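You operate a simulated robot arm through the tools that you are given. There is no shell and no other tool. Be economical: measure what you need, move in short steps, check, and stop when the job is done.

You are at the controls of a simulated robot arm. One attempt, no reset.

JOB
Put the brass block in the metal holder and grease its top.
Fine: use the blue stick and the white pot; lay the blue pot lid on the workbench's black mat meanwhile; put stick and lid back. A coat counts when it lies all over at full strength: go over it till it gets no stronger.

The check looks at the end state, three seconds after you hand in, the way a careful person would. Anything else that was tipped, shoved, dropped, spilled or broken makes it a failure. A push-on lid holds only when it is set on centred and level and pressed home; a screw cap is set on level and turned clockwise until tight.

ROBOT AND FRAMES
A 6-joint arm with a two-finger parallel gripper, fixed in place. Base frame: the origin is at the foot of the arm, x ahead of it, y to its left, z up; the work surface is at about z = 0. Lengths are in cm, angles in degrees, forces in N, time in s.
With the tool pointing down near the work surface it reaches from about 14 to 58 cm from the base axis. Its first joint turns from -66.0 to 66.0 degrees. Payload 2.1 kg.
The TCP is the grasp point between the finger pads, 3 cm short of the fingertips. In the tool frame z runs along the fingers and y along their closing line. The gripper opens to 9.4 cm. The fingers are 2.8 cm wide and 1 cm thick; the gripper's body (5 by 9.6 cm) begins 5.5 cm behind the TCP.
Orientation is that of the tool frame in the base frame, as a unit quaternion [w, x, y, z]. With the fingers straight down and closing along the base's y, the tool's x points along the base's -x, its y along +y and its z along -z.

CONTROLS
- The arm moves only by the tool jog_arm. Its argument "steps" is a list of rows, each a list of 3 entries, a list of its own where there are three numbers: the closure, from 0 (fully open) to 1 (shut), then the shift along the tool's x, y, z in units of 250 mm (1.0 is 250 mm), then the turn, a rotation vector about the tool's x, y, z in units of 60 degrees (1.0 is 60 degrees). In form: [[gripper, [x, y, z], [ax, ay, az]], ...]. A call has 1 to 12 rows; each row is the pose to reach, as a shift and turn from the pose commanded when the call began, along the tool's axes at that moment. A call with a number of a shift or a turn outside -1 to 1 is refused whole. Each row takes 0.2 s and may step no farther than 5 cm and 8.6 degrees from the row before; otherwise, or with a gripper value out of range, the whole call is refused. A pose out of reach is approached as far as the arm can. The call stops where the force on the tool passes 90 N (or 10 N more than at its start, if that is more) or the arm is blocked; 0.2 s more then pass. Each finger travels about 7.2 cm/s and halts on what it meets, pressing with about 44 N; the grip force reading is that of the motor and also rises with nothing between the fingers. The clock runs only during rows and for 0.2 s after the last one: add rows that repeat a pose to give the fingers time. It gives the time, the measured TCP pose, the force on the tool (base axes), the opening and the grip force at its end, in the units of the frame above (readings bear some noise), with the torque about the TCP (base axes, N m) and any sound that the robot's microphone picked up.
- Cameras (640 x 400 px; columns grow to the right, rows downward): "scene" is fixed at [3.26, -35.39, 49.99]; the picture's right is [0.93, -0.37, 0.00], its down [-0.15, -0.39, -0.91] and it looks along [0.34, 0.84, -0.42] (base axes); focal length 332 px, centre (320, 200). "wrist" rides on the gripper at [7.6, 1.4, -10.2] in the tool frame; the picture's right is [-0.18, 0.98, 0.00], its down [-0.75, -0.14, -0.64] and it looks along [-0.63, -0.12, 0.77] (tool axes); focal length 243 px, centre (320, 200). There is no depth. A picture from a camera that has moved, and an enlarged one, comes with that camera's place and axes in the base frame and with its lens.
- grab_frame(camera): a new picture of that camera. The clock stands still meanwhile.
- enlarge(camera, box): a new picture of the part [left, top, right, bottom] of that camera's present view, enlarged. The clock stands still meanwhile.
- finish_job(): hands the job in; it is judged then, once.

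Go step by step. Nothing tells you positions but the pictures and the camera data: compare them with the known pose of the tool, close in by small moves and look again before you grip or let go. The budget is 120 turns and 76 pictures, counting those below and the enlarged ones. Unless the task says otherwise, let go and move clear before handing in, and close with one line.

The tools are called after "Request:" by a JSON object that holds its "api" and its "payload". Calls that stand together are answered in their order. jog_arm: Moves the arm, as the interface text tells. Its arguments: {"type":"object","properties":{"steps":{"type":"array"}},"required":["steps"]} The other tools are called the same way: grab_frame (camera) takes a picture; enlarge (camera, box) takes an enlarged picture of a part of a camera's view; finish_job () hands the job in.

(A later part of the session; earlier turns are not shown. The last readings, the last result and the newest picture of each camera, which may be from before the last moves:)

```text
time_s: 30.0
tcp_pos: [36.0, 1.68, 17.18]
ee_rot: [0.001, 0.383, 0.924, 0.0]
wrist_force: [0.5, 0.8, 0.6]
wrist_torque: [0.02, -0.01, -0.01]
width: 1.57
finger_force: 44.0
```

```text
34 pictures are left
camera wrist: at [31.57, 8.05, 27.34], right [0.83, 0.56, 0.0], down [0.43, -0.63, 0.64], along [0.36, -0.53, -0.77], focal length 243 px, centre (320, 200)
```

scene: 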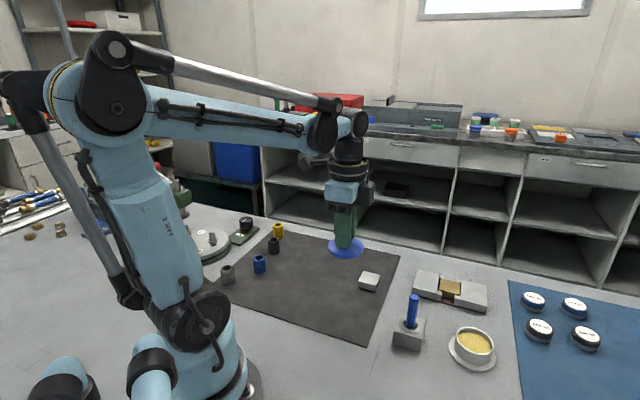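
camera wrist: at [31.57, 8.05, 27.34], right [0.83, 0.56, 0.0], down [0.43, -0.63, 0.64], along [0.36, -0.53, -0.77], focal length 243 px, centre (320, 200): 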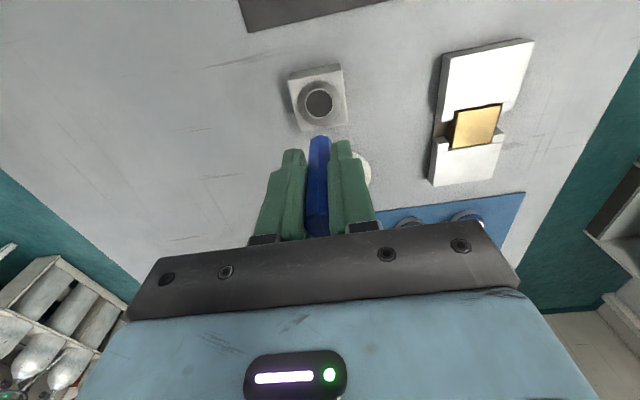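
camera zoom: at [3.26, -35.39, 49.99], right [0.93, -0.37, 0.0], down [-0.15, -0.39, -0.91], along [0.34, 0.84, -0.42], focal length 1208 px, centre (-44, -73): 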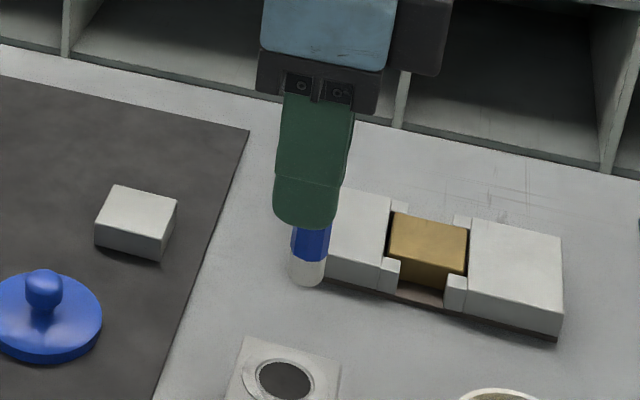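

The stick has a white tip, ending about 7 cm below the TCP. I carry it over the pot.

Request:
{"api": "jog_arm", "payload": {"steps": [[0.9, [-0.15, 0.012, 0], [0, 0, 0]], [0.9, [-0.3, 0.024, 0], [0, 0, 0]], [0.9, [-0.442, 0.035, 0], [0, 0, 0]], [0.9, [-0.442, 0.035, 0.1], [0, 0, 0]], [0.9, [-0.442, 0.035, 0.2], [0, 0, 0]], [0.9, [-0.442, 0.035, 0.2], [0, 0, 0]]]}}

Request:
{"api": "enlarge", "payload": {"camera": "scene", "box": [428, 280, 524, 380]}}

Request:
{"api": "enlarge", "payload": {"camera": "wrist", "box": [260, 70, 388, 200]}}

```text
time_s: 31.4
tcp_pos: [44.18, -5.35, 11.95]
ee_rot: [0.0, 0.382, 0.924, 0.0]
wrist_force: [-0.6, 0.3, -0.7]
wrist_torque: [0.02, 0.03, 0.01]
width: 1.53
finger_force: 43.8
```

```text
4.00 times, centred on (476, 330) of scene
camera zoom: at [3.26, -35.39, 49.99], right [0.93, -0.37, 0.0], down [-0.15, -0.39, -0.91], along [0.34, 0.84, -0.42], focal length 1329 px, centre (-304, -320)
```

zoom: 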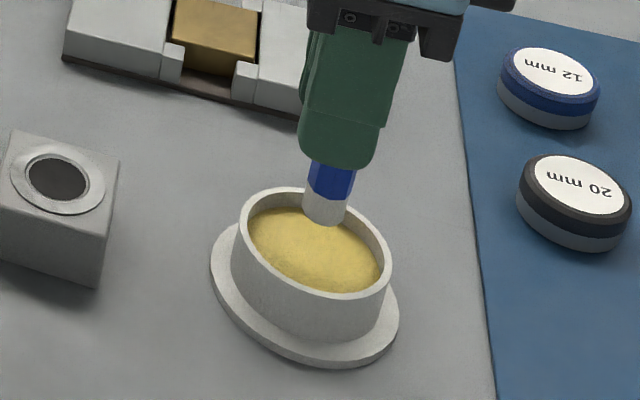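

```text
3.08 times, centred on (324, 135) of wrist
camera zoom: at [39.82, 1.0, 22.17], right [0.83, 0.56, 0.0], down [0.43, -0.63, 0.64], along [0.36, -0.53, -0.77], focal length 746 px, centre (308, 400)
```

zoom: 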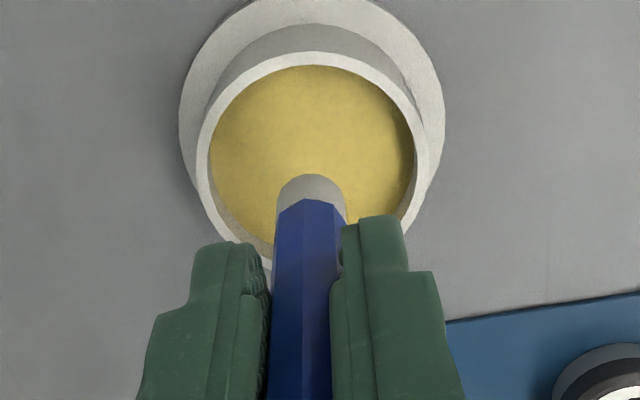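

The tip is above the middle of the grease. I dip slowly.

Request:
{"api": "jog_arm", "payload": {"steps": [[0.9, [0, 0, 0.04], [0, 0, 0]], [0.9, [0, 0, 0.08], [0, 0, 0]], [0.9, [0, 0, 0.1], [0, 0, 0]], [0.9, [0, 0, 0.12], [0, 0, 0]], [0.9, [0, 0, 0.128], [0, 0, 0]], [0.9, [0, 0, 0.128], [0, 0, 0]]]}}

Request:
{"api": "enlarge", "payload": {"camera": "scene", "box": [428, 280, 524, 380]}}

```text
time_s: 32.8
tcp_pos: [44.25, -5.38, 8.74]
ee_rot: [0.001, 0.383, 0.924, 0.0]
wrist_force: [4.8, -0.5, 32.9]
wrist_torque: [0.06, -0.49, 0.04]
width: 1.57
finger_force: 44.2
```

```text
4.00 times, centred on (476, 330) of scene
camera zoom: at [3.24, -35.39, 49.99], right [0.93, -0.37, 0.0], down [-0.15, -0.39, -0.91], along [0.34, 0.84, -0.42], focal length 1329 px, centre (-304, -320)
```

zoom: 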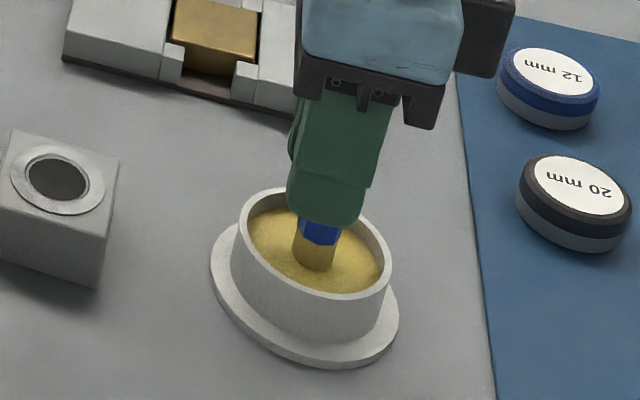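

The tip is loaded with yellow grease. I raise it and carry it over the block.

Request:
{"api": "jog_arm", "payload": {"steps": [[0.9, [0, 0, -0.1], [0, 0, 0]], [0.9, [0, 0, -0.22], [0, 0, 0]], [0.9, [0.045, 0.15, -0.22], [0, 0, 0]], [0.9, [0.09, 0.3, -0.22], [0, 0, 0]], [0.9, [0.135, 0.45, -0.22], [0, 0, 0]], [0.9, [0.183, 0.603, -0.22], [0, 0, 0]], [0.9, [0.183, 0.603, -0.12], [0, 0, 0]], [0.9, [0.183, 0.603, -0.12], [0, 0, 0]]]}}

Request:
{"api": "enlarge", "payload": {"camera": "scene", "box": [408, 235, 504, 315]}}

Request:
{"api": "enlarge", "payload": {"camera": "wrist", "box": [256, 70, 384, 190]}}

```text
time_s: 34.6
tcp_pos: [51.57, 8.35, 11.84]
ee_rot: [0.0, 0.382, 0.924, 0.0]
wrist_force: [0.5, 0.2, -0.8]
wrist_torque: [-0.01, 0.04, 0.0]
width: 1.57
finger_force: 44.2
```

```text
5.00 times, centred on (456, 275) of scene
camera zoom: at [3.26, -35.39, 49.99], right [0.93, -0.37, 0.0], down [-0.15, -0.39, -0.91], along [0.34, 0.84, -0.42], focal length 1661 px, centre (-360, -175)
```

zoom: 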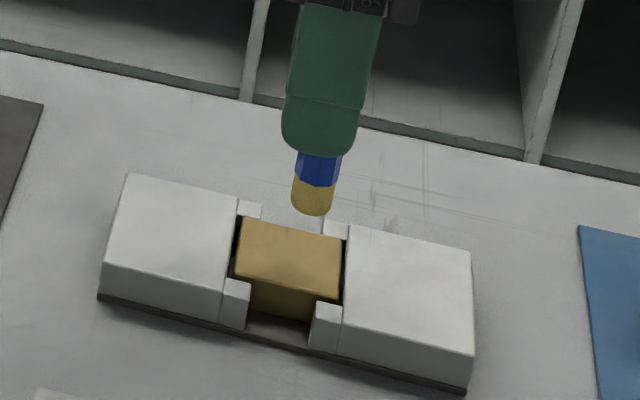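

```text
3.33 times, centred on (320, 130) of wrist
camera zoom: at [47.27, 14.82, 21.94], right [0.83, 0.56, 0.0], down [0.43, -0.63, 0.64], along [0.36, -0.53, -0.77], focal length 809 px, centre (320, 433)
```

zoom: 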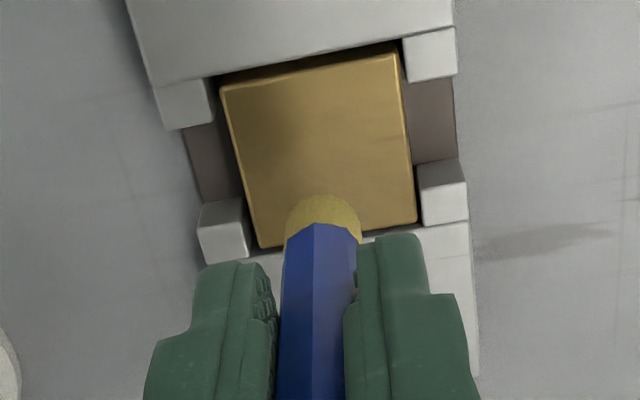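

The TCP is right above the block centre. I lower the tip until it just touches the top.

Request:
{"api": "jog_arm", "payload": {"steps": [[0.9, [0.003, 0, 0.05], [0, 0, 0]], [0.9, [0.003, 0, 0.09], [0, 0, 0]], [0.9, [0.003, 0, 0.096], [0, 0, 0]], [0.9, [0.003, 0, 0.1], [0, 0, 0]], [0.9, [0.003, 0, 0.1], [0, 0, 0]]]}}

Request:
{"api": "enlarge", "payload": {"camera": "scene", "box": [408, 235, 504, 315]}}

```text
time_s: 35.8
tcp_pos: [51.63, 8.4, 9.28]
ee_rot: [-0.001, 0.382, 0.924, 0.001]
wrist_force: [0.6, -0.9, -0.3]
wrist_torque: [-0.01, 0.0, 0.02]
width: 1.54
finger_force: 43.9
```

```text
5.00 times, centred on (456, 275) of scene
camera zoom: at [3.26, -35.39, 49.99], right [0.93, -0.37, 0.0], down [-0.15, -0.39, -0.91], along [0.34, 0.84, -0.42], focal length 1661 px, centre (-360, -175)
```

zoom: 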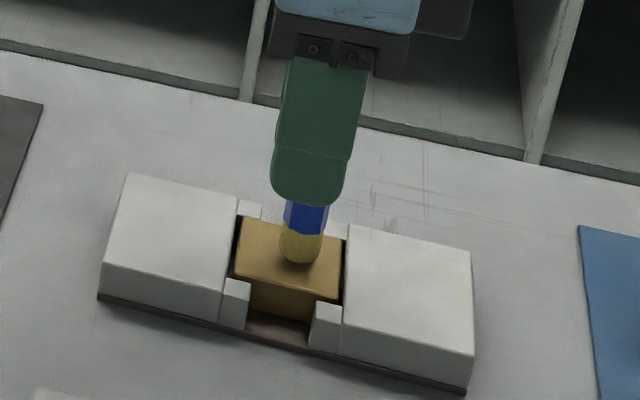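

The tip seems about 0.4 off toward the right jaw relative to the TCP, so I shift back and touch down with fine steps.

Request:
{"api": "jog_arm", "payload": {"steps": [[0.9, [0.014, 0, 0], [0, 0, 0]], [0.9, [0.014, 0, 0.006], [0, 0, 0]], [0.9, [0.014, 0, 0.012], [0, 0, 0]], [0.9, [0.014, 0, 0.016], [0, 0, 0]], [0.9, [0.014, 0, 0.016], [0, 0, 0]]]}}

```text
time_s: 37.0
tcp_pos: [51.39, 8.64, 8.99]
ee_rot: [0.001, 0.383, 0.924, -0.001]
wrist_force: [0.3, 0.2, -0.1]
wrist_torque: [0.01, -0.02, 0.02]
width: 1.55
finger_force: 44.0
```

Request:
{"api": "jog_arm", "payload": {"steps": [[0.9, [0, 0, 0.004], [0, 0, 0]], [0.9, [0, 0, 0.008], [0, 0, 0]], [0.9, [0, 0, 0.012], [0, 0, 0]], [0.9, [0, 0, 0.012], [0, 0, 0]]]}}

```text
time_s: 38.0
tcp_pos: [51.37, 8.7, 8.69]
ee_rot: [0.0, 0.383, 0.924, 0.0]
wrist_force: [-3.8, -0.3, 37.4]
wrist_torque: [-0.22, 0.37, -0.05]
width: 1.54
finger_force: 43.7
```

Contact at TCP z 8.7. I ease off to a light press and check where the tip sits on the block.

Request:
{"api": "jog_arm", "payload": {"steps": [[0.9, [0, 0, -0.005], [0, 0, 0]], [0.9, [0, 0, -0.005], [0, 0, 0]]]}}

Request:
{"api": "enlarge", "payload": {"camera": "scene", "box": [424, 260, 488, 310]}}

Request:
{"api": "enlarge", "payload": {"camera": "wrist", "box": [256, 80, 384, 200]}}

```text
time_s: 38.6
tcp_pos: [51.45, 8.75, 8.7]
ee_rot: [0.0, 0.383, 0.924, 0.001]
wrist_force: [-1.1, -0.7, 6.2]
wrist_torque: [-0.14, 0.16, -0.04]
width: 1.54
finger_force: 44.0
```

```text
8.00 times, centred on (456, 285) of scene
camera zoom: at [3.25, -35.39, 49.99], right [0.93, -0.37, 0.0], down [-0.15, -0.39, -0.91], along [0.34, 0.84, -0.42], focal length 2658 px, centre (-768, -480)
```

zoom: 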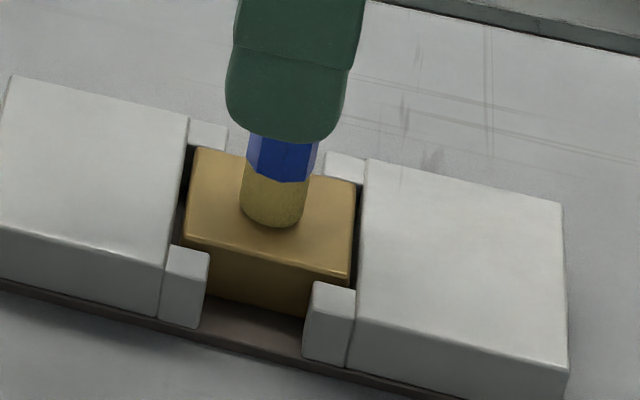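

```text
3.33 times, centred on (320, 140) of wrist
camera zoom: at [47.03, 15.09, 18.9], right [0.83, 0.56, 0.0], down [0.43, -0.63, 0.64], along [0.36, -0.53, -0.77], focal length 809 px, centre (320, 400)
```

zoom: 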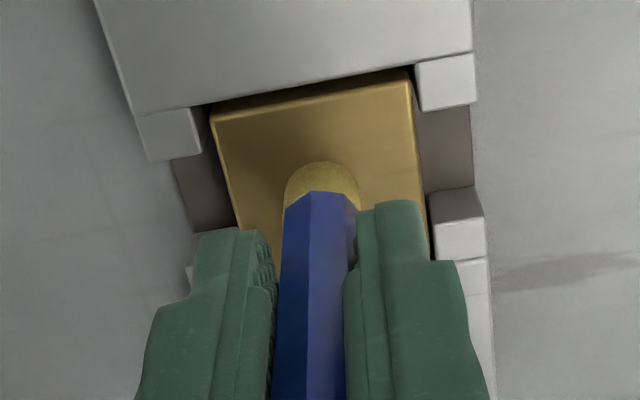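

The tip is nearly centred on the block. I spread the grease in parallel lanes with light pressure, first part.

Request:
{"api": "jog_arm", "payload": {"steps": [[0.9, [0.03, -0.033, 0.001], [0, 0, 0]], [0.9, [0.058, -0.064, 0.001], [0, 0, 0]], [0.9, [0.02, -0.064, 0.001], [0, 0, 0]], [0.9, [-0.02, -0.064, 0.001], [0, 0, 0]], [0.9, [-0.058, -0.064, 0.001], [0, 0, 0]], [0.9, [-0.058, -0.036, 0.001], [0, 0, 0]], [0.9, [-0.02, -0.036, 0.001], [0, 0, 0]], [0.9, [0.02, -0.036, 0.001], [0, 0, 0]], [0.9, [0.058, -0.036, 0.001], [0, 0, 0]], [0.9, [0.058, -0.006, 0.001], [0, 0, 0]], [0.9, [0.02, -0.006, 0.001], [0, 0, 0]], [0.9, [-0.02, -0.006, 0.001], [0, 0, 0]]]}}

Request:
{"api": "enlarge", "payload": {"camera": "scene", "box": [424, 260, 488, 310]}}

```text
time_s: 41.2
tcp_pos: [51.56, 8.24, 8.68]
ee_rot: [0.0, 0.383, 0.924, 0.0]
wrist_force: [-0.6, 0.2, 0.0]
wrist_torque: [0.02, -0.03, 0.03]
width: 1.51
finger_force: 44.0
```

```text
8.00 times, centred on (456, 285) of scene
camera zoom: at [3.26, -35.39, 49.99], right [0.93, -0.37, 0.0], down [-0.15, -0.39, -0.91], along [0.34, 0.84, -0.42], focal length 2658 px, centre (-768, -480)
```

zoom: 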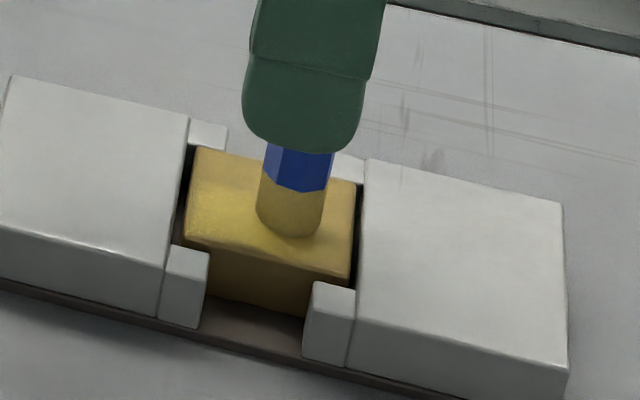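

Grease is coming off nicely; pressure has dropped, so I press a touch more and finish the remaining lanes.

Request:
{"api": "jog_arm", "payload": {"steps": [[0.9, [-0.038, 0, 0.002], [0, 0, 0]], [0.9, [-0.038, 0.03, 0.002], [0, 0, 0]], [0.9, [0, 0.03, 0.002], [0, 0, 0]], [0.9, [0.04, 0.03, 0.002], [0, 0, 0]], [0.9, [0.078, 0.03, 0.002], [0, 0, 0]], [0.9, [0.078, 0.06, 0.002], [0, 0, 0]], [0.9, [0.04, 0.06, 0.002], [0, 0, 0]], [0.9, [0, 0.06, 0.002], [0, 0, 0]], [0.9, [-0.038, 0.06, 0.002], [0, 0, 0]]]}}

Request:
{"api": "enlarge", "payload": {"camera": "wrist", "box": [256, 80, 384, 200]}}

```text
time_s: 43.2
tcp_pos: [53.38, 8.73, 8.61]
ee_rot: [-0.001, 0.383, 0.924, -0.001]
wrist_force: [-1.8, 2.4, 9.0]
wrist_torque: [0.12, 0.09, -0.01]
width: 1.53
finger_force: 43.9
```

```text
3.33 times, centred on (320, 140) of wrist
camera zoom: at [48.9, 15.1, 18.82], right [0.82, 0.57, 0.0], down [0.43, -0.63, 0.64], along [0.36, -0.53, -0.77], focal length 809 px, centre (320, 400)
```

zoom: 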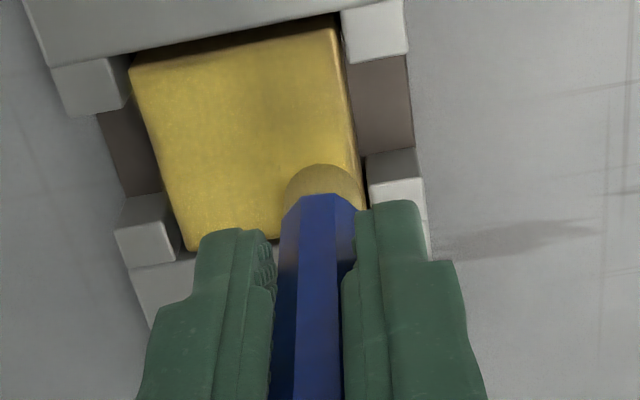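

Coverage is complete after one pass. I reload the tip at the pot for a second pass crosswise.

Request:
{"api": "jog_arm", "payload": {"steps": [[0.9, [0, 0, -0.12], [0, 0, 0]], [0.9, [0, 0, -0.22], [0, 0, 0]], [0.9, [-0.035, -0.165, -0.22], [0, 0, 0]], [0.9, [-0.07, -0.33, -0.22], [0, 0, 0]], [0.9, [-0.105, -0.495, -0.22], [0, 0, 0]], [0.9, [-0.142, -0.657, -0.22], [0, 0, 0]], [0.9, [-0.142, -0.657, -0.12], [0, 0, 0]], [0.9, [-0.142, -0.657, -0.04], [0, 0, 0]], [0.9, [-0.142, -0.657, -0.01], [0, 0, 0]], [0.9, [-0.142, -0.657, -0.002], [0, 0, 0]], [0.9, [-0.142, -0.657, -0.002], [0, 0, 0]]]}}

Request:
{"api": "enlarge", "payload": {"camera": "scene", "box": [418, 250, 524, 380]}}

```text
time_s: 45.6
tcp_pos: [44.12, -5.53, 8.74]
ee_rot: [0.0, 0.383, 0.924, -0.001]
wrist_force: [-1.1, 0.8, 11.3]
wrist_torque: [0.0, 0.07, -0.01]
width: 1.5
finger_force: 44.2
```

```text
3.08 times, centred on (471, 315) of scene
camera zoom: at [3.25, -35.39, 49.99], right [0.93, -0.37, 0.0], down [-0.15, -0.39, -0.91], along [0.34, 0.84, -0.42], focal length 1022 px, centre (-145, -154)
```

zoom: 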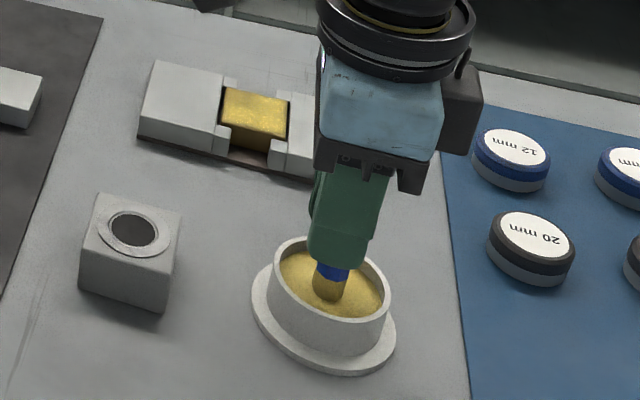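

The tip is reloaded with light contact. I check the block's coat before going back.

Request:
{"api": "enlarge", "payload": {"camera": "scene", "box": [432, 266, 480, 306]}}

Request:
{"api": "jog_arm", "payload": {"steps": [[0.9, [0, 0, -0.1], [0, 0, 0]], [0.9, [0, 0, -0.22], [0, 0, 0]], [0.9, [0.05, 0.15, -0.22], [0, 0, 0]], [0.9, [0.1, 0.3, -0.22], [0, 0, 0]], [0.9, [0.15, 0.45, -0.22], [0, 0, 0]], [0.9, [0.2, 0.597, -0.22], [0, 0, 0]], [0.9, [0.2, 0.597, -0.1], [0, 0, 0]], [0.9, [0.2, 0.597, -0.03], [0, 0, 0]], [0.9, [0.2, 0.597, 0], [0, 0, 0]], [0.9, [0.2, 0.597, 0.002], [0, 0, 0]], [0.9, [0.2, 0.597, 0.002], [0, 0, 0]]]}}

```text
10.00 times, centred on (456, 286) of scene
camera zoom: at [3.25, -35.39, 49.99], right [0.93, -0.37, 0.0], down [-0.15, -0.39, -0.91], along [0.34, 0.84, -0.42], focal length 3323 px, centre (-1040, -660)
```

zoom: 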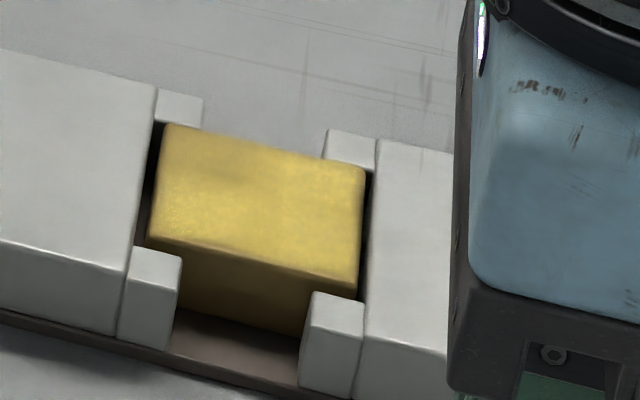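

```text
time_s: 48.0
tcp_pos: [51.28, 8.6, 8.68]
ee_rot: [0.001, 0.383, 0.924, 0.0]
wrist_force: [-0.8, 0.1, -0.7]
wrist_torque: [0.0, 0.0, 0.03]
width: 1.47
finger_force: 44.2
```

The coat looks even, with slightly thinner patches to the right and at the edges. I touch down and do the crosswise second pass.

Request:
{"api": "jog_arm", "payload": {"steps": [[0.9, [0, 0, 0.003], [0, 0, 0]], [0.9, [0.03, -0.03, 0.004], [0, 0, 0]], [0.9, [0.059, -0.059, 0.004], [0, 0, 0]], [0.9, [0.059, -0.02, 0.004], [0, 0, 0]], [0.9, [0.059, 0.02, 0.004], [0, 0, 0]], [0.9, [0.059, 0.059, 0.004], [0, 0, 0]], [0.9, [0.029, 0.059, 0.004], [0, 0, 0]], [0.9, [0.029, 0.02, 0.004], [0, 0, 0]], [0.9, [0.029, -0.02, 0.004], [0, 0, 0]], [0.9, [0.029, -0.059, 0.004], [0, 0, 0]], [0.9, [0, -0.059, 0.004], [0, 0, 0]], [0.9, [0, -0.02, 0.004], [0, 0, 0]]]}}

Request:
{"api": "jog_arm", "payload": {"steps": [[0.9, [0, 0.04, 0], [0, 0, 0]], [0.9, [0, 0.079, 0], [0, 0, 0]], [0.9, [-0.029, 0.079, 0], [0, 0, 0]], [0.9, [-0.029, 0.04, 0], [0, 0, 0]], [0.9, [-0.029, 0, 0], [0, 0, 0]], [0.9, [-0.029, -0.039, 0], [0, 0, 0]], [0.9, [-0.059, -0.039, 0], [0, 0, 0]], [0.9, [-0.059, 0, 0], [0, 0, 0]], [0.9, [-0.059, 0.04, 0], [0, 0, 0]], [0.9, [-0.059, 0.079, 0], [0, 0, 0]]]}}

Request:
{"api": "enlarge", "payload": {"camera": "wrist", "box": [256, 80, 384, 200]}}

```text
time_s: 50.6
tcp_pos: [50.88, 8.09, 8.63]
ee_rot: [0.0, 0.384, 0.923, -0.002]
wrist_force: [-4.7, -5.6, 21.8]
wrist_torque: [-0.4, 0.18, -0.08]
width: 1.48
finger_force: 43.8
```

```text
time_s: 52.8
tcp_pos: [53.46, 8.62, 8.57]
ee_rot: [-0.001, 0.383, 0.924, -0.001]
wrist_force: [-2.8, -4.0, 11.9]
wrist_torque: [-0.28, 0.15, -0.02]
width: 1.45
finger_force: 44.3
```

```text
3.33 times, centred on (320, 140) of wrist
camera zoom: at [49.02, 15.02, 18.77], right [0.83, 0.56, 0.0], down [0.43, -0.63, 0.64], along [0.36, -0.53, -0.77], focal length 809 px, centre (320, 400)
```

zoom: 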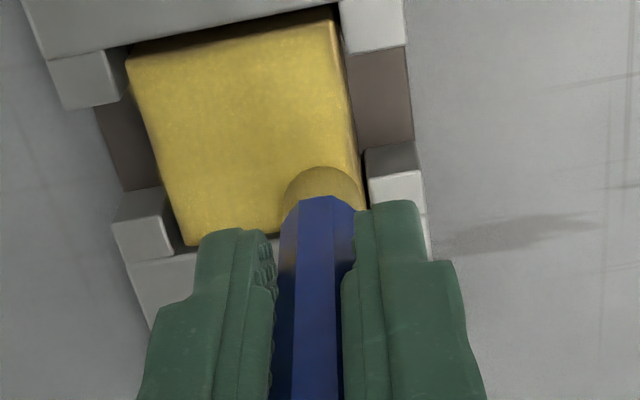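

More uniform now. I reload once more and make a third pass to see whether it still gets stronger.

Request:
{"api": "jog_arm", "payload": {"steps": [[0.9, [0, 0, -0.12], [0, 0, 0]], [0.9, [0, 0, -0.22], [0, 0, 0]], [0.9, [-0.035, -0.165, -0.22], [0, 0, 0]], [0.9, [-0.07, -0.33, -0.22], [0, 0, 0]], [0.9, [-0.105, -0.495, -0.22], [0, 0, 0]], [0.9, [-0.141, -0.656, -0.22], [0, 0, 0]], [0.9, [-0.141, -0.656, -0.12], [0, 0, 0]], [0.9, [-0.141, -0.656, -0.04], [0, 0, 0]], [0.9, [-0.141, -0.656, -0.012], [0, 0, 0]], [0.9, [-0.141, -0.656, -0.004], [0, 0, 0]], [0.9, [-0.141, -0.656, -0.004], [0, 0, 0]]]}}

Request:
{"api": "enlarge", "payload": {"camera": "scene", "box": [432, 266, 480, 306]}}

Request:
{"api": "jog_arm", "payload": {"steps": [[0.9, [0, 0, -0.1], [0, 0, 0]], [0.9, [0, 0, -0.22], [0, 0, 0]], [0.9, [0.05, 0.15, -0.22], [0, 0, 0]], [0.9, [0.1, 0.3, -0.22], [0, 0, 0]], [0.9, [0.15, 0.45, -0.22], [0, 0, 0]], [0.9, [0.2, 0.597, -0.22], [0, 0, 0]], [0.9, [0.2, 0.597, -0.1], [0, 0, 0]], [0.9, [0.2, 0.597, -0.03], [0, 0, 0]], [0.9, [0.2, 0.597, 0], [0, 0, 0]], [0.9, [0.2, 0.597, 0.003], [0, 0, 0]], [0.9, [0.2, 0.597, 0.004], [0, 0, 0]]]}}

```text
time_s: 55.2
tcp_pos: [44.26, -5.44, 8.73]
ee_rot: [-0.001, 0.383, 0.924, -0.001]
wrist_force: [-0.2, -0.1, 9.1]
wrist_torque: [-0.07, -0.03, -0.01]
width: 1.48
finger_force: 44.1
```

```text
10.00 times, centred on (456, 286) of scene
camera zoom: at [3.25, -35.39, 49.99], right [0.93, -0.37, 0.0], down [-0.15, -0.39, -0.91], along [0.34, 0.84, -0.42], focal length 3323 px, centre (-1040, -660)
```

zoom: 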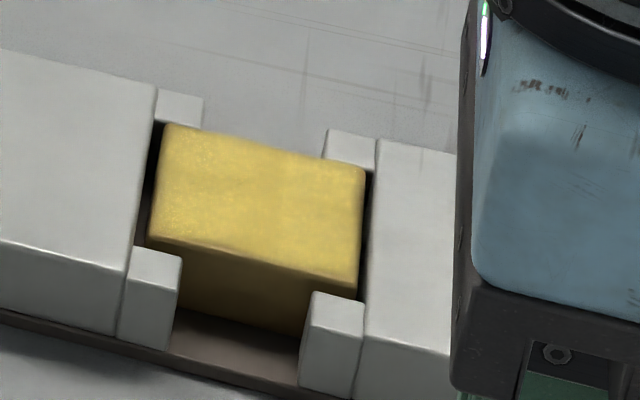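

```text
time_s: 57.6
tcp_pos: [51.33, 8.71, 8.6]
ee_rot: [0.0, 0.383, 0.924, 0.001]
wrist_force: [1.0, 1.9, 6.7]
wrist_torque: [0.07, -0.09, -0.02]
width: 1.48
finger_force: 43.8
```

In contact at the block centre with 7 N. Third pass: a perimeter lap first, then the inner lanes.

Request:
{"api": "jog_arm", "payload": {"steps": [[0.9, [0.03, -0.03, 0.001], [0, 0, 0]], [0.9, [0.06, -0.06, 0.001], [0, 0, 0]], [0.9, [0.02, -0.06, 0.001], [0, 0, 0]], [0.9, [-0.02, -0.06, 0.001], [0, 0, 0]], [0.9, [-0.06, -0.06, 0.001], [0, 0, 0]], [0.9, [-0.06, -0.02, 0.001], [0, 0, 0]], [0.9, [-0.06, 0.02, 0.001], [0, 0, 0]], [0.9, [-0.06, 0.06, 0.001], [0, 0, 0]], [0.9, [-0.02, 0.06, 0.001], [0, 0, 0]], [0.9, [0.02, 0.06, 0.001], [0, 0, 0]], [0.9, [0.06, 0.06, 0.001], [0, 0, 0]], [0.9, [0.06, 0.03, 0.001], [0, 0, 0]]]}}

Request:
{"api": "jog_arm", "payload": {"steps": [[0.9, [-0.04, 0, 0.001], [0, 0, 0]], [0.9, [-0.08, 0, 0.001], [0, 0, 0]], [0.9, [-0.12, 0, 0.001], [0, 0, 0]], [0.9, [-0.12, -0.03, 0.001], [0, 0, 0]], [0.9, [-0.08, -0.03, 0.001], [0, 0, 0]], [0.9, [-0.04, -0.03, 0.001], [0, 0, 0]], [0.9, [0, -0.03, 0.001], [0, 0, 0]], [0.9, [0, -0.06, 0.001], [0, 0, 0]], [0.9, [-0.04, -0.06, 0.001], [0, 0, 0]], [0.9, [-0.08, -0.06, 0.001], [0, 0, 0]], [0.9, [-0.12, -0.06, 0.001], [0, 0, 0]]]}}

```text
time_s: 60.2
tcp_pos: [50.74, 10.23, 8.53]
ee_rot: [0.0, 0.383, 0.924, 0.0]
wrist_force: [-0.2, -0.3, 0.2]
wrist_torque: [-0.01, -0.01, -0.05]
width: 1.48
finger_force: 44.2
```

```text
time_s: 62.6
tcp_pos: [51.65, 7.01, 8.47]
ee_rot: [-0.001, 0.382, 0.924, 0.0]
wrist_force: [-8.0, 7.6, 31.8]
wrist_torque: [0.45, 0.37, -0.02]
width: 1.48
finger_force: 43.6
```

I lift off and step aside to inspect the coat.

Request:
{"api": "jog_arm", "payload": {"steps": [[0.9, [0, 0, -0.12], [0, 0, 0]], [0.9, [0, 0, -0.24], [0, 0, 0]], [0.9, [0.03, -0.15, -0.24], [0, 0, 0]], [0.9, [0.06, -0.3, -0.24], [0, 0, 0]], [0.9, [0.06, -0.3, -0.24], [0, 0, 0]]]}}

Request:
{"api": "enlarge", "payload": {"camera": "scene", "box": [432, 266, 480, 306]}}

Request:
{"api": "grab_frame", "payload": {"camera": "wrist"}}

```text
time_s: 63.8
tcp_pos: [45.56, 2.82, 14.39]
ee_rot: [0.0, 0.383, 0.924, 0.001]
wrist_force: [-0.1, -0.1, 0.1]
wrist_torque: [0.01, -0.02, 0.01]
width: 1.48
finger_force: 44.3
```

```text
10.00 times, centred on (456, 286) of scene
camera zoom: at [3.26, -35.39, 49.99], right [0.93, -0.37, 0.0], down [-0.15, -0.39, -0.91], along [0.34, 0.84, -0.42], focal length 3323 px, centre (-1040, -660)
```

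zoom: 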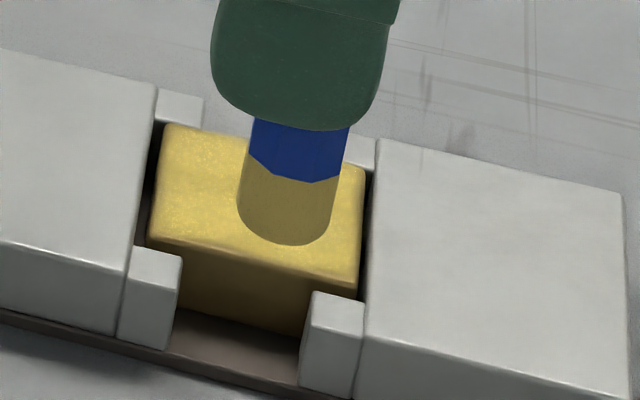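

```text
18 pictures are left
camera wrist: at [41.12, 9.2, 24.58], right [0.83, 0.56, 0.0], down [0.43, -0.63, 0.64], along [0.36, -0.53, -0.77], focal length 243 px, centre (320, 200)
```

wrist: 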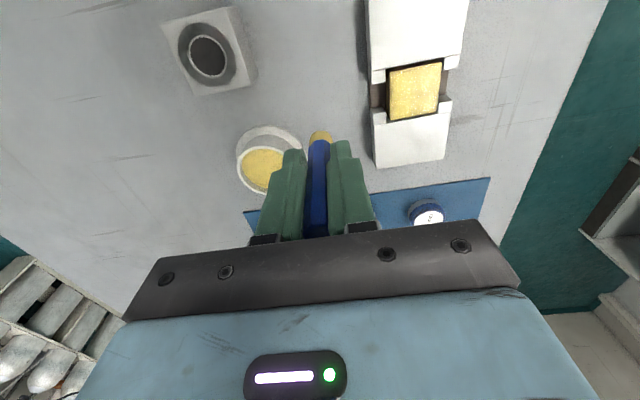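

Request:
{"api": "enlarge", "payload": {"camera": "wrist", "box": [360, 40, 472, 140]}}

```text
4.00 times, centred on (416, 90) of wrist
camera zoom: at [41.12, 9.2, 24.58], right [0.83, 0.56, 0.0], down [0.43, -0.63, 0.64], along [0.36, -0.53, -0.77], focal length 970 px, centre (-64, 640)
```

zoom: 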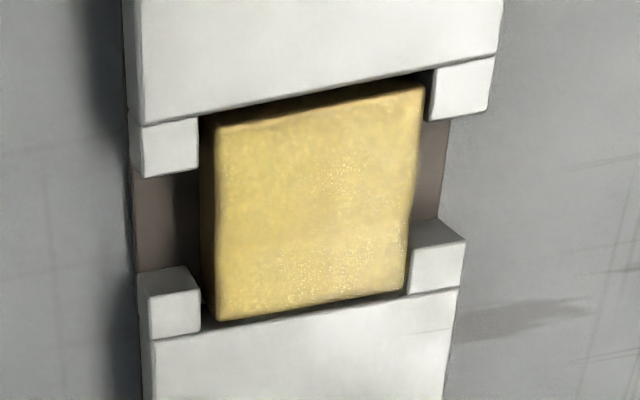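

Nearly even, but the lower/right part looks a shade richer than the upper left. I reload for a fourth pass, denser all over.

Request:
{"api": "jog_arm", "payload": {"steps": [[0.9, [-0.1, -0.14, 0], [0, 0, 0]], [0.9, [-0.2, -0.267, 0], [0, 0, 0]], [0.9, [-0.2, -0.267, 0.12], [0, 0, 0]], [0.9, [-0.2, -0.267, 0.2], [0, 0, 0]], [0.9, [-0.2, -0.267, 0.228], [0, 0, 0]], [0.9, [-0.2, -0.267, 0.236], [0, 0, 0]], [0.9, [-0.2, -0.267, 0.236], [0, 0, 0]]]}}

Request:
{"api": "jog_arm", "payload": {"steps": [[0.9, [0, 0, -0.1], [0, 0, 0]], [0.9, [0, 0, -0.22], [0, 0, 0]], [0.9, [0.05, 0.15, -0.22], [0, 0, 0]], [0.9, [0.1, 0.3, -0.22], [0, 0, 0]], [0.9, [0.15, 0.45, -0.22], [0, 0, 0]], [0.9, [0.2, 0.597, -0.22], [0, 0, 0]], [0.9, [0.2, 0.597, -0.1], [0, 0, 0]], [0.9, [0.2, 0.597, -0.03], [0, 0, 0]], [0.9, [0.2, 0.597, 0], [0, 0, 0]], [0.9, [0.2, 0.597, 0.003], [0, 0, 0]], [0.9, [0.2, 0.597, 0.004], [0, 0, 0]]]}}

```text
time_s: 65.4
tcp_pos: [44.33, -5.54, 8.6]
ee_rot: [0.001, 0.383, 0.924, 0.0]
wrist_force: [1.5, -0.7, 23.5]
wrist_torque: [-0.2, -0.11, 0.01]
width: 1.46
finger_force: 43.8
```

```text
time_s: 67.8
tcp_pos: [51.07, 8.68, 8.55]
ee_rot: [-0.001, 0.383, 0.924, 0.002]
wrist_force: [1.0, 2.4, 20.2]
wrist_torque: [0.11, -0.1, 0.01]
width: 1.48
finger_force: 44.2
```

Request:
{"api": "jog_arm", "payload": {"steps": [[0.9, [0.03, 0.03, 0], [0, 0, 0]], [0.9, [0.06, 0.06, 0], [0, 0, 0]], [0.9, [0.02, 0.06, 0], [0, 0, 0]], [0.9, [-0.02, 0.06, 0], [0, 0, 0]], [0.9, [-0.06, 0.06, 0], [0, 0, 0]], [0.9, [-0.06, 0.04, 0], [0, 0, 0]], [0.9, [-0.02, 0.04, 0], [0, 0, 0]], [0.9, [0.02, 0.04, 0], [0, 0, 0]], [0.9, [0.06, 0.04, 0], [0, 0, 0]], [0.9, [0.06, 0.02, 0], [0, 0, 0]], [0.9, [0.02, 0.02, 0], [0, 0, 0]], [0.9, [-0.02, 0.02, 0], [0, 0, 0]]]}}

Request:
{"api": "jog_arm", "payload": {"steps": [[0.9, [-0.04, 0, 0], [0, 0, 0]], [0.9, [-0.04, -0.02, 0], [0, 0, 0]], [0.9, [0, -0.02, 0], [0, 0, 0]], [0.9, [0.04, -0.02, 0], [0, 0, 0]], [0.9, [0.08, -0.02, 0], [0, 0, 0]], [0.9, [0.08, -0.04, 0], [0, 0, 0]], [0.9, [0.04, -0.04, 0], [0, 0, 0]], [0.9, [0, -0.04, 0], [0, 0, 0]], [0.9, [-0.04, -0.04, 0], [0, 0, 0]], [0.9, [-0.04, -0.06, 0], [0, 0, 0]], [0.9, [0, -0.06, 0], [0, 0, 0]], [0.9, [0.04, -0.06, 0], [0, 0, 0]]]}}

Request:
{"api": "jog_arm", "payload": {"steps": [[0.9, [0.04, 0, 0.001], [0, 0, 0]], [0.9, [0.04, -0.02, 0.001], [0, 0, 0]], [0.9, [0, -0.02, 0.001], [0, 0, 0]], [0.9, [-0.04, -0.02, 0.001], [0, 0, 0]], [0.9, [-0.08, -0.02, 0.001], [0, 0, 0]]]}}

```text
time_s: 70.4
tcp_pos: [51.88, 8.67, 8.51]
ee_rot: [-0.001, 0.383, 0.924, 0.001]
wrist_force: [-4.3, 4.3, 17.9]
wrist_torque: [0.2, 0.24, 0.0]
width: 1.5
finger_force: 43.8
```

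```text
time_s: 73.0
tcp_pos: [50.3, 8.3, 8.64]
ee_rot: [0.0, 0.382, 0.924, 0.0]
wrist_force: [0.2, -0.1, 0.7]
wrist_torque: [0.01, 0.0, 0.01]
width: 1.51
finger_force: 43.7
```

```text
time_s: 74.2
tcp_pos: [51.23, 6.51, 8.6]
ee_rot: [0.001, 0.383, 0.924, 0.001]
wrist_force: [-0.6, 1.5, 3.8]
wrist_torque: [0.06, 0.06, 0.02]
width: 1.48
finger_force: 43.4
```

Pressure was light on the last lanes, so I repeat those with slightly more press.

Request:
{"api": "jog_arm", "payload": {"steps": [[0.9, [0, 0, 0.003], [0, 0, 0]], [0.9, [0.04, 0, 0.003], [0, 0, 0]], [0.9, [0.08, 0, 0.004], [0, 0, 0]], [0.9, [0.12, 0, 0.004], [0, 0, 0]], [0.9, [0.12, 0.02, 0.004], [0, 0, 0]], [0.9, [0.08, 0.02, 0.004], [0, 0, 0]], [0.9, [0.04, 0.02, 0.003], [0, 0, 0]], [0.9, [0, 0.02, 0.003], [0, 0, 0]], [0.9, [0, 0.04, 0.003], [0, 0, 0]], [0.9, [0.04, 0.04, 0.003], [0, 0, 0]], [0.9, [0.08, 0.04, 0.003], [0, 0, 0]], [0.9, [0.12, 0.04, 0.003], [0, 0, 0]]]}}

Request:
{"api": "jog_arm", "payload": {"steps": [[0.9, [0, 0.04, 0], [0, 0, 0]], [0.9, [0, 0.08, 0], [0, 0, 0]], [0.9, [-0.02, 0.08, 0], [0, 0, 0]], [0.9, [-0.02, 0.04, 0], [0, 0, 0]], [0.9, [-0.02, 0, 0], [0, 0, 0]], [0.9, [-0.02, -0.04, 0], [0, 0, 0]]]}}

```text
time_s: 76.8
tcp_pos: [49.85, 9.4, 8.46]
ee_rot: [0.001, 0.382, 0.924, 0.001]
wrist_force: [4.7, -4.5, 15.6]
wrist_torque: [-0.33, -0.32, 0.0]
width: 1.47
finger_force: 44.2
```

```text
time_s: 78.2
tcp_pos: [49.33, 8.21, 8.54]
ee_rot: [0.001, 0.383, 0.924, 0.0]
wrist_force: [1.2, 1.9, 7.2]
wrist_torque: [0.08, -0.14, 0.02]
width: 1.48
finger_force: 43.6
```

Now I lift and inspect from the same spot as before.

Request:
{"api": "jog_arm", "payload": {"steps": [[0.9, [0, 0, -0.12], [0, 0, 0]], [0.9, [0, 0, -0.24], [0, 0, 0]], [0.9, [-0.02, -0.14, -0.24], [0, 0, 0]], [0.9, [-0.04, -0.27, -0.24], [0, 0, 0]], [0.9, [-0.04, -0.27, -0.24], [0, 0, 0]]]}}

Request:
{"api": "enlarge", "payload": {"camera": "wrist", "box": [360, 40, 472, 140]}}

```text
time_s: 79.4
tcp_pos: [45.33, 2.84, 14.5]
ee_rot: [0.0, 0.382, 0.924, 0.0]
wrist_force: [0.7, 0.4, 0.0]
wrist_torque: [0.05, -0.02, -0.01]
width: 1.5
finger_force: 43.5
```

```text
4.00 times, centred on (416, 90) of wrist
camera zoom: at [40.85, 9.26, 24.62], right [0.83, 0.56, 0.0], down [0.43, -0.63, 0.64], along [0.36, -0.53, -0.77], focal length 970 px, centre (-64, 640)
```

zoom: 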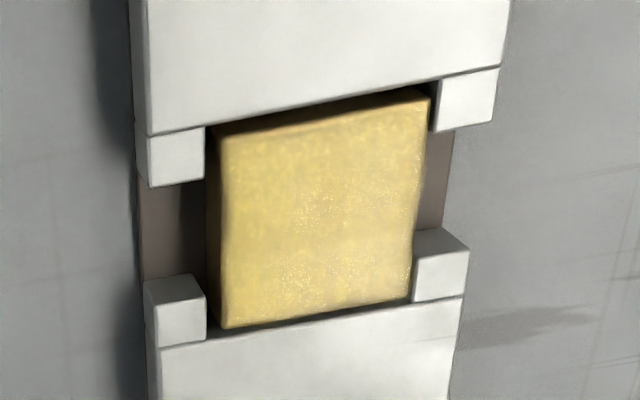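

It's paler and fuller than before, so it did still get stronger; the upper-left side gets the least pressure. I reload and do a fifth pass with extra press there.

Request:
{"api": "jog_arm", "payload": {"steps": [[0.9, [-0.1, -0.14, 0], [0, 0, 0]], [0.9, [-0.2, -0.267, 0], [0, 0, 0]], [0.9, [-0.2, -0.267, 0.12], [0, 0, 0]], [0.9, [-0.2, -0.267, 0.2], [0, 0, 0]], [0.9, [-0.2, -0.267, 0.226], [0, 0, 0]], [0.9, [-0.2, -0.267, 0.232], [0, 0, 0]], [0.9, [-0.2, -0.267, 0.232], [0, 0, 0]]]}}

Request:
{"api": "jog_arm", "payload": {"steps": [[0.9, [0, 0, -0.1], [0, 0, 0]], [0.9, [0, 0, -0.22], [0, 0, 0]], [0.9, [0.05, 0.15, -0.22], [0, 0, 0]], [0.9, [0.1, 0.3, -0.22], [0, 0, 0]], [0.9, [0.15, 0.45, -0.22], [0, 0, 0]], [0.9, [0.2, 0.597, -0.22], [0, 0, 0]], [0.9, [0.2, 0.597, -0.1], [0, 0, 0]], [0.9, [0.2, 0.597, -0.03], [0, 0, 0]], [0.9, [0.2, 0.597, 0], [0, 0, 0]], [0.9, [0.2, 0.597, 0.003], [0, 0, 0]], [0.9, [0.2, 0.597, 0.005], [0, 0, 0]]]}}

```text
time_s: 81.0
tcp_pos: [44.24, -5.42, 8.63]
ee_rot: [0.001, 0.384, 0.923, 0.0]
wrist_force: [1.1, -1.4, -0.7]
wrist_torque: [0.0, -0.01, -0.04]
width: 1.49
finger_force: 43.9
```

```text
time_s: 83.4
tcp_pos: [51.36, 8.74, 8.36]
ee_rot: [0.0, 0.383, 0.924, 0.001]
wrist_force: [2.4, 0.0, 3.8]
wrist_torque: [-0.03, -0.12, 0.05]
width: 1.49
finger_force: 43.9
```

The stick has slipped about 0.3 up in the grip, so that dip missed the grease. I go back and dip properly at the new depth.

Request:
{"api": "jog_arm", "payload": {"steps": [[0.9, [0, 0, -0.1], [0, 0, 0]], [0.9, [0, 0, -0.22], [0, 0, 0]], [0.9, [-0.05, -0.15, -0.22], [0, 0, 0]], [0.9, [-0.1, -0.3, -0.22], [0, 0, 0]], [0.9, [-0.15, -0.45, -0.22], [0, 0, 0]], [0.9, [-0.2, -0.597, -0.22], [0, 0, 0]], [0.9, [-0.2, -0.597, -0.1], [0, 0, 0]], [0.9, [-0.2, -0.597, -0.02], [0, 0, 0]], [0.9, [-0.2, -0.597, -0.008], [0, 0, 0]], [0.9, [-0.2, -0.597, -0.001], [0, 0, 0]], [0.9, [-0.2, -0.597, -0.001], [0, 0, 0]]]}}

```text
time_s: 85.8
tcp_pos: [44.22, -5.43, 8.53]
ee_rot: [-0.001, 0.384, 0.923, 0.0]
wrist_force: [-3.5, -0.1, 18.1]
wrist_torque: [-0.08, 0.13, -0.03]
width: 1.5
finger_force: 43.9
```

Loaded (18 N). Back to the block for the fifth pass.

Request:
{"api": "jog_arm", "payload": {"steps": [[0.9, [0, 0, -0.1], [0, 0, 0]], [0.9, [0, 0, -0.22], [0, 0, 0]], [0.9, [0.05, 0.15, -0.22], [0, 0, 0]], [0.9, [0.1, 0.3, -0.22], [0, 0, 0]], [0.9, [0.15, 0.45, -0.22], [0, 0, 0]], [0.9, [0.2, 0.597, -0.22], [0, 0, 0]], [0.9, [0.2, 0.597, -0.1], [0, 0, 0]], [0.9, [0.2, 0.597, -0.03], [0, 0, 0]], [0.9, [0.2, 0.597, -0.005], [0, 0, 0]], [0.9, [0.2, 0.597, -0.001], [0, 0, 0]], [0.9, [0.2, 0.597, 0.001], [0, 0, 0]]]}}

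Request:
{"api": "jog_arm", "payload": {"steps": [[0.9, [0.03, -0.03, 0.002], [0, 0, 0]], [0.9, [0.06, -0.06, 0.003], [0, 0, 0]], [0.9, [0.06, -0.02, 0.003], [0, 0, 0]], [0.9, [0.06, 0.02, 0.002], [0, 0, 0]], [0.9, [0.06, 0.06, 0.001], [0, 0, 0]], [0.9, [0.04, 0.06, 0.001], [0, 0, 0]], [0.9, [0.04, 0.02, 0.001], [0, 0, 0]], [0.9, [0.04, -0.02, 0.002], [0, 0, 0]], [0.9, [0.04, -0.06, 0.003], [0, 0, 0]], [0.9, [0.02, -0.06, 0.003], [0, 0, 0]], [0.9, [0.02, -0.02, 0.002], [0, 0, 0]], [0.9, [0.02, 0.02, 0.001], [0, 0, 0]]]}}

```text
time_s: 88.2
tcp_pos: [51.2, 8.63, 8.51]
ee_rot: [0.0, 0.383, 0.924, 0.0]
wrist_force: [0.2, -0.1, -0.5]
wrist_torque: [0.03, 0.02, -0.01]
width: 1.49
finger_force: 43.9
```

```text
time_s: 90.8
tcp_pos: [51.23, 9.3, 8.44]
ee_rot: [0.0, 0.382, 0.924, 0.001]
wrist_force: [1.1, -0.9, -0.3]
wrist_torque: [-0.01, 0.01, -0.01]
width: 1.49
finger_force: 44.5
```

No contact on that run; I lower until it touches again and redo the lanes.

Request:
{"api": "jog_arm", "payload": {"steps": [[0.9, [0, 0, 0.003], [0, 0, 0]], [0.9, [0, 0, 0.005], [0, 0, 0]], [0.9, [0, 0, 0.005], [0, 0, 0]]]}}

```text
time_s: 91.6
tcp_pos: [51.3, 9.42, 8.33]
ee_rot: [0.0, 0.383, 0.924, -0.001]
wrist_force: [-1.0, -1.4, 13.6]
wrist_torque: [-0.18, 0.0, -0.02]
width: 1.5
finger_force: 43.5
```

Request:
{"api": "jog_arm", "payload": {"steps": [[0.9, [0.04, 0.04, 0], [0, 0, 0]], [0.9, [0.04, 0, 0], [0, 0, 0]], [0.9, [0.04, -0.04, 0.001], [0, 0, 0]], [0.9, [0.04, -0.08, 0.002], [0, 0, 0]], [0.9, [0.02, -0.08, 0.002], [0, 0, 0]], [0.9, [0.02, -0.04, 0.001], [0, 0, 0]], [0.9, [0.02, 0, 0], [0, 0, 0]], [0.9, [0.02, 0.04, 0], [0, 0, 0]], [0.9, [0, 0.04, 0], [0, 0, 0]], [0.9, [0, 0, 0], [0, 0, 0]], [0.9, [0, -0.04, 0.001], [0, 0, 0]], [0.9, [0, -0.08, 0.002], [0, 0, 0]]]}}

Request:
{"api": "jog_arm", "payload": {"steps": [[0.9, [-0.02, 0, 0], [0, 0, 0]], [0.9, [-0.02, 0.04, -0.001], [0, 0, 0]], [0.9, [-0.02, 0.08, -0.001], [0, 0, 0]], [0.9, [-0.02, 0.12, -0.001], [0, 0, 0]], [0.9, [-0.04, 0.12, -0.001], [0, 0, 0]], [0.9, [-0.04, 0.08, -0.001], [0, 0, 0]], [0.9, [-0.04, 0.04, -0.001], [0, 0, 0]], [0.9, [-0.04, 0, 0], [0, 0, 0]], [0.9, [-0.06, 0, 0], [0, 0, 0]], [0.9, [-0.06, 0.04, -0.001], [0, 0, 0]], [0.9, [-0.06, 0.08, -0.001], [0, 0, 0]], [0.9, [-0.06, 0.12, -0.001], [0, 0, 0]]]}}

Request:
{"api": "jog_arm", "payload": {"steps": [[0.9, [-0.02, 0, 0], [0, 0, 0]], [0.9, [-0.02, -0.04, 0], [0, 0, 0]], [0.9, [-0.02, -0.08, 0.001], [0, 0, 0]], [0.9, [-0.02, -0.12, 0.002], [0, 0, 0]], [0.9, [0.02, -0.12, 0.002], [0, 0, 0]], [0.9, [0.06, -0.12, 0.003], [0, 0, 0]], [0.9, [0.1, -0.12, 0.003], [0, 0, 0]], [0.9, [0.1, -0.08, 0.002], [0, 0, 0]], [0.9, [0.1, -0.04, 0.001], [0, 0, 0]]]}}

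```text
time_s: 94.2
tcp_pos: [49.97, 7.9, 8.29]
ee_rot: [0.002, 0.382, 0.924, 0.002]
wrist_force: [8.0, 7.4, 33.0]
wrist_torque: [0.34, -0.65, 0.06]
width: 1.49
finger_force: 43.8
```

```text
time_s: 96.8
tcp_pos: [52.88, 9.0, 8.24]
ee_rot: [0.0, 0.382, 0.924, 0.0]
wrist_force: [-2.9, -3.4, 12.1]
wrist_torque: [-0.31, 0.07, -0.06]
width: 1.48
finger_force: 43.7
```

```text
time_s: 98.8
tcp_pos: [50.55, 9.96, 8.3]
ee_rot: [-0.001, 0.382, 0.924, 0.0]
wrist_force: [-5.0, -7.3, 22.1]
wrist_torque: [-0.48, 0.23, -0.06]
width: 1.5
finger_force: 44.2
```

Good contact throughout. I inspect from the same spot again.

Request:
{"api": "jog_arm", "payload": {"steps": [[0.9, [0, 0, -0.12], [0, 0, 0]], [0.9, [0, 0, -0.24], [0, 0, 0]], [0.9, [-0.03, -0.18, -0.24], [0, 0, 0]], [0.9, [-0.06, -0.35, -0.24], [0, 0, 0]], [0.9, [-0.06, -0.35, -0.24], [0, 0, 0]]]}}

Request:
{"api": "enlarge", "payload": {"camera": "wrist", "box": [360, 40, 472, 140]}}

```text
time_s: 100.0
tcp_pos: [45.36, 2.54, 14.22]
ee_rot: [0.0, 0.383, 0.924, -0.001]
wrist_force: [-1.0, 0.2, 0.4]
wrist_torque: [0.0, -0.01, -0.01]
width: 1.52
finger_force: 43.8
```

```text
4.00 times, centred on (416, 90) of wrist
camera zoom: at [40.95, 8.95, 24.51], right [0.82, 0.57, 0.0], down [0.43, -0.63, 0.64], along [0.36, -0.53, -0.77], focal length 970 px, centre (-64, 640)
```

zoom: 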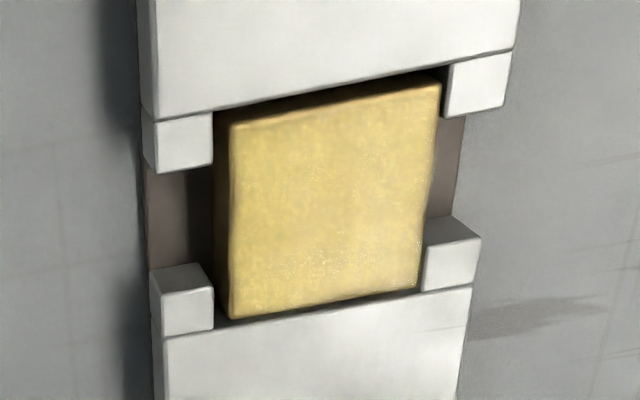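

No visible change from the previous pass, so the coat is at full strength. I carry the stick back over its stand.

Request:
{"api": "jog_arm", "payload": {"steps": [[0.9, [0.08, -0.1, 0], [0, 0, 0]], [0.9, [0.16, -0.2, 0], [0, 0, 0]], [0.9, [0.242, -0.302, 0], [0, 0, 0]], [0.9, [0.242, -0.302, 0.08], [0, 0, 0]], [0.9, [0.242, -0.302, 0.14], [0, 0, 0]], [0.9, [0.242, -0.302, 0.14], [0, 0, 0]]]}}

Request:
{"api": "enlarge", "payload": {"camera": "scene", "box": [370, 270, 450, 350]}}

Request:
{"api": "enlarge", "payload": {"camera": "wrist", "box": [256, 70, 384, 190]}}

```text
time_s: 101.4
tcp_pos: [35.75, 1.72, 10.74]
ee_rot: [0.0, 0.383, 0.924, 0.0]
wrist_force: [0.1, 1.4, -0.5]
wrist_torque: [-0.01, -0.01, 0.02]
width: 1.5
finger_force: 43.7
```

```text
5.00 times, centred on (410, 310) of scene
camera zoom: at [3.26, -35.39, 49.99], right [0.93, -0.37, 0.0], down [-0.15, -0.39, -0.91], along [0.34, 0.84, -0.42], focal length 1661 px, centre (-130, -350)
```

zoom: 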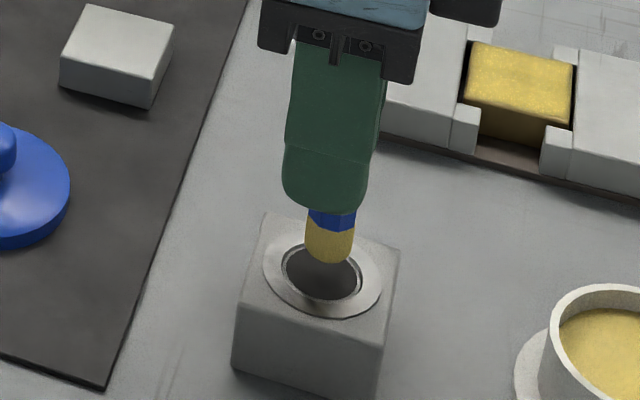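

```text
3.33 times, centred on (320, 130) of wrist
camera zoom: at [31.45, 8.03, 20.9], right [0.83, 0.56, 0.0], down [0.43, -0.63, 0.64], along [0.36, -0.53, -0.77], focal length 809 px, centre (320, 433)
```

zoom: 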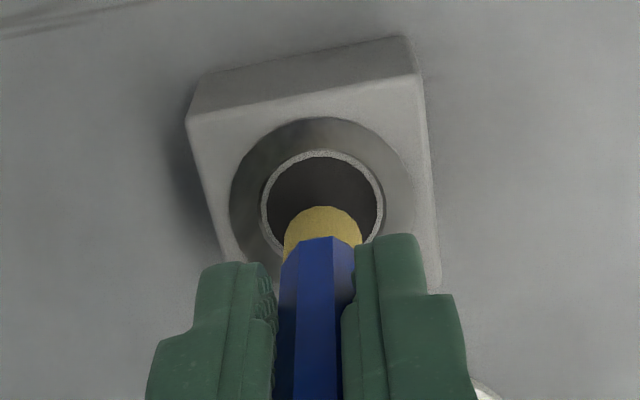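

The tip is lined up with the hole. I lower it in.

Request:
{"api": "jog_arm", "payload": {"steps": [[0.9, [0, 0, 0.03], [0, 0, 0]], [0.9, [0, 0, 0.06], [0, 0, 0]], [0.9, [0, 0, 0.09], [0, 0, 0]], [0.9, [0, 0, 0.115], [0, 0, 0]], [0.9, [0, 0, 0.13], [0, 0, 0]], [0.9, [0, 0, 0.136], [0, 0, 0]], [0.9, [0, 0, 0.136], [0, 0, 0]]]}}

Request:
{"api": "enlarge", "payload": {"camera": "scene", "box": [370, 270, 450, 350]}}

```text
time_s: 103.0
tcp_pos: [35.79, 1.71, 7.33]
ee_rot: [0.0, 0.382, 0.924, 0.0]
wrist_force: [0.2, 0.1, -0.3]
wrist_torque: [0.0, 0.01, 0.02]
width: 1.47
finger_force: 44.1
```

```text
5.00 times, centred on (410, 310) of scene
camera zoom: at [3.26, -35.39, 49.99], right [0.93, -0.37, 0.0], down [-0.15, -0.39, -0.91], along [0.34, 0.84, -0.42], focal length 1661 px, centre (-130, -350)
```

zoom: 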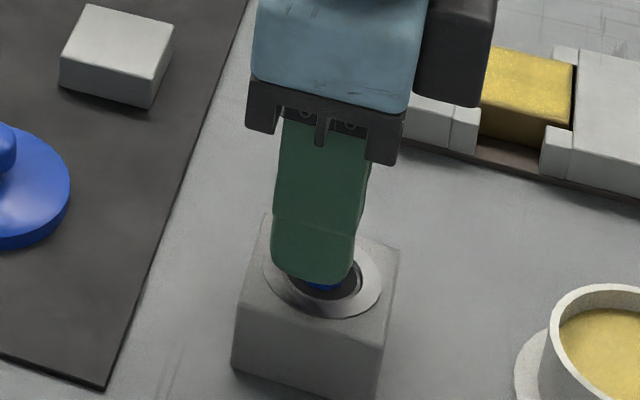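

The stick is inside the stand without contact. I lower further in fine steps till it rests on the bottom.

Request:
{"api": "jog_arm", "payload": {"steps": [[0.9, [0, 0, 0.006], [0, 0, 0]], [0.9, [0, 0, 0.01], [0, 0, 0]], [0.9, [0, 0, 0.01], [0, 0, 0]]]}}

```text
time_s: 103.8
tcp_pos: [35.75, 1.76, 7.12]
ee_rot: [-0.001, 0.383, 0.924, 0.0]
wrist_force: [0.5, -0.4, -0.5]
wrist_torque: [-0.03, 0.02, 0.01]
width: 1.48
finger_force: 44.0
```

Request:
{"api": "jog_arm", "payload": {"steps": [[0.9, [0, 0, 0.003], [0, 0, 0]], [0.9, [0, 0, 0.006], [0, 0, 0]], [0.9, [0, 0, 0.006], [0, 0, 0]]]}}

```text
time_s: 104.6
tcp_pos: [35.86, 1.7, 7.05]
ee_rot: [-0.001, 0.383, 0.924, 0.0]
wrist_force: [-0.4, 0.2, -1.3]
wrist_torque: [0.02, -0.02, -0.02]
width: 1.5
finger_force: 43.7
```

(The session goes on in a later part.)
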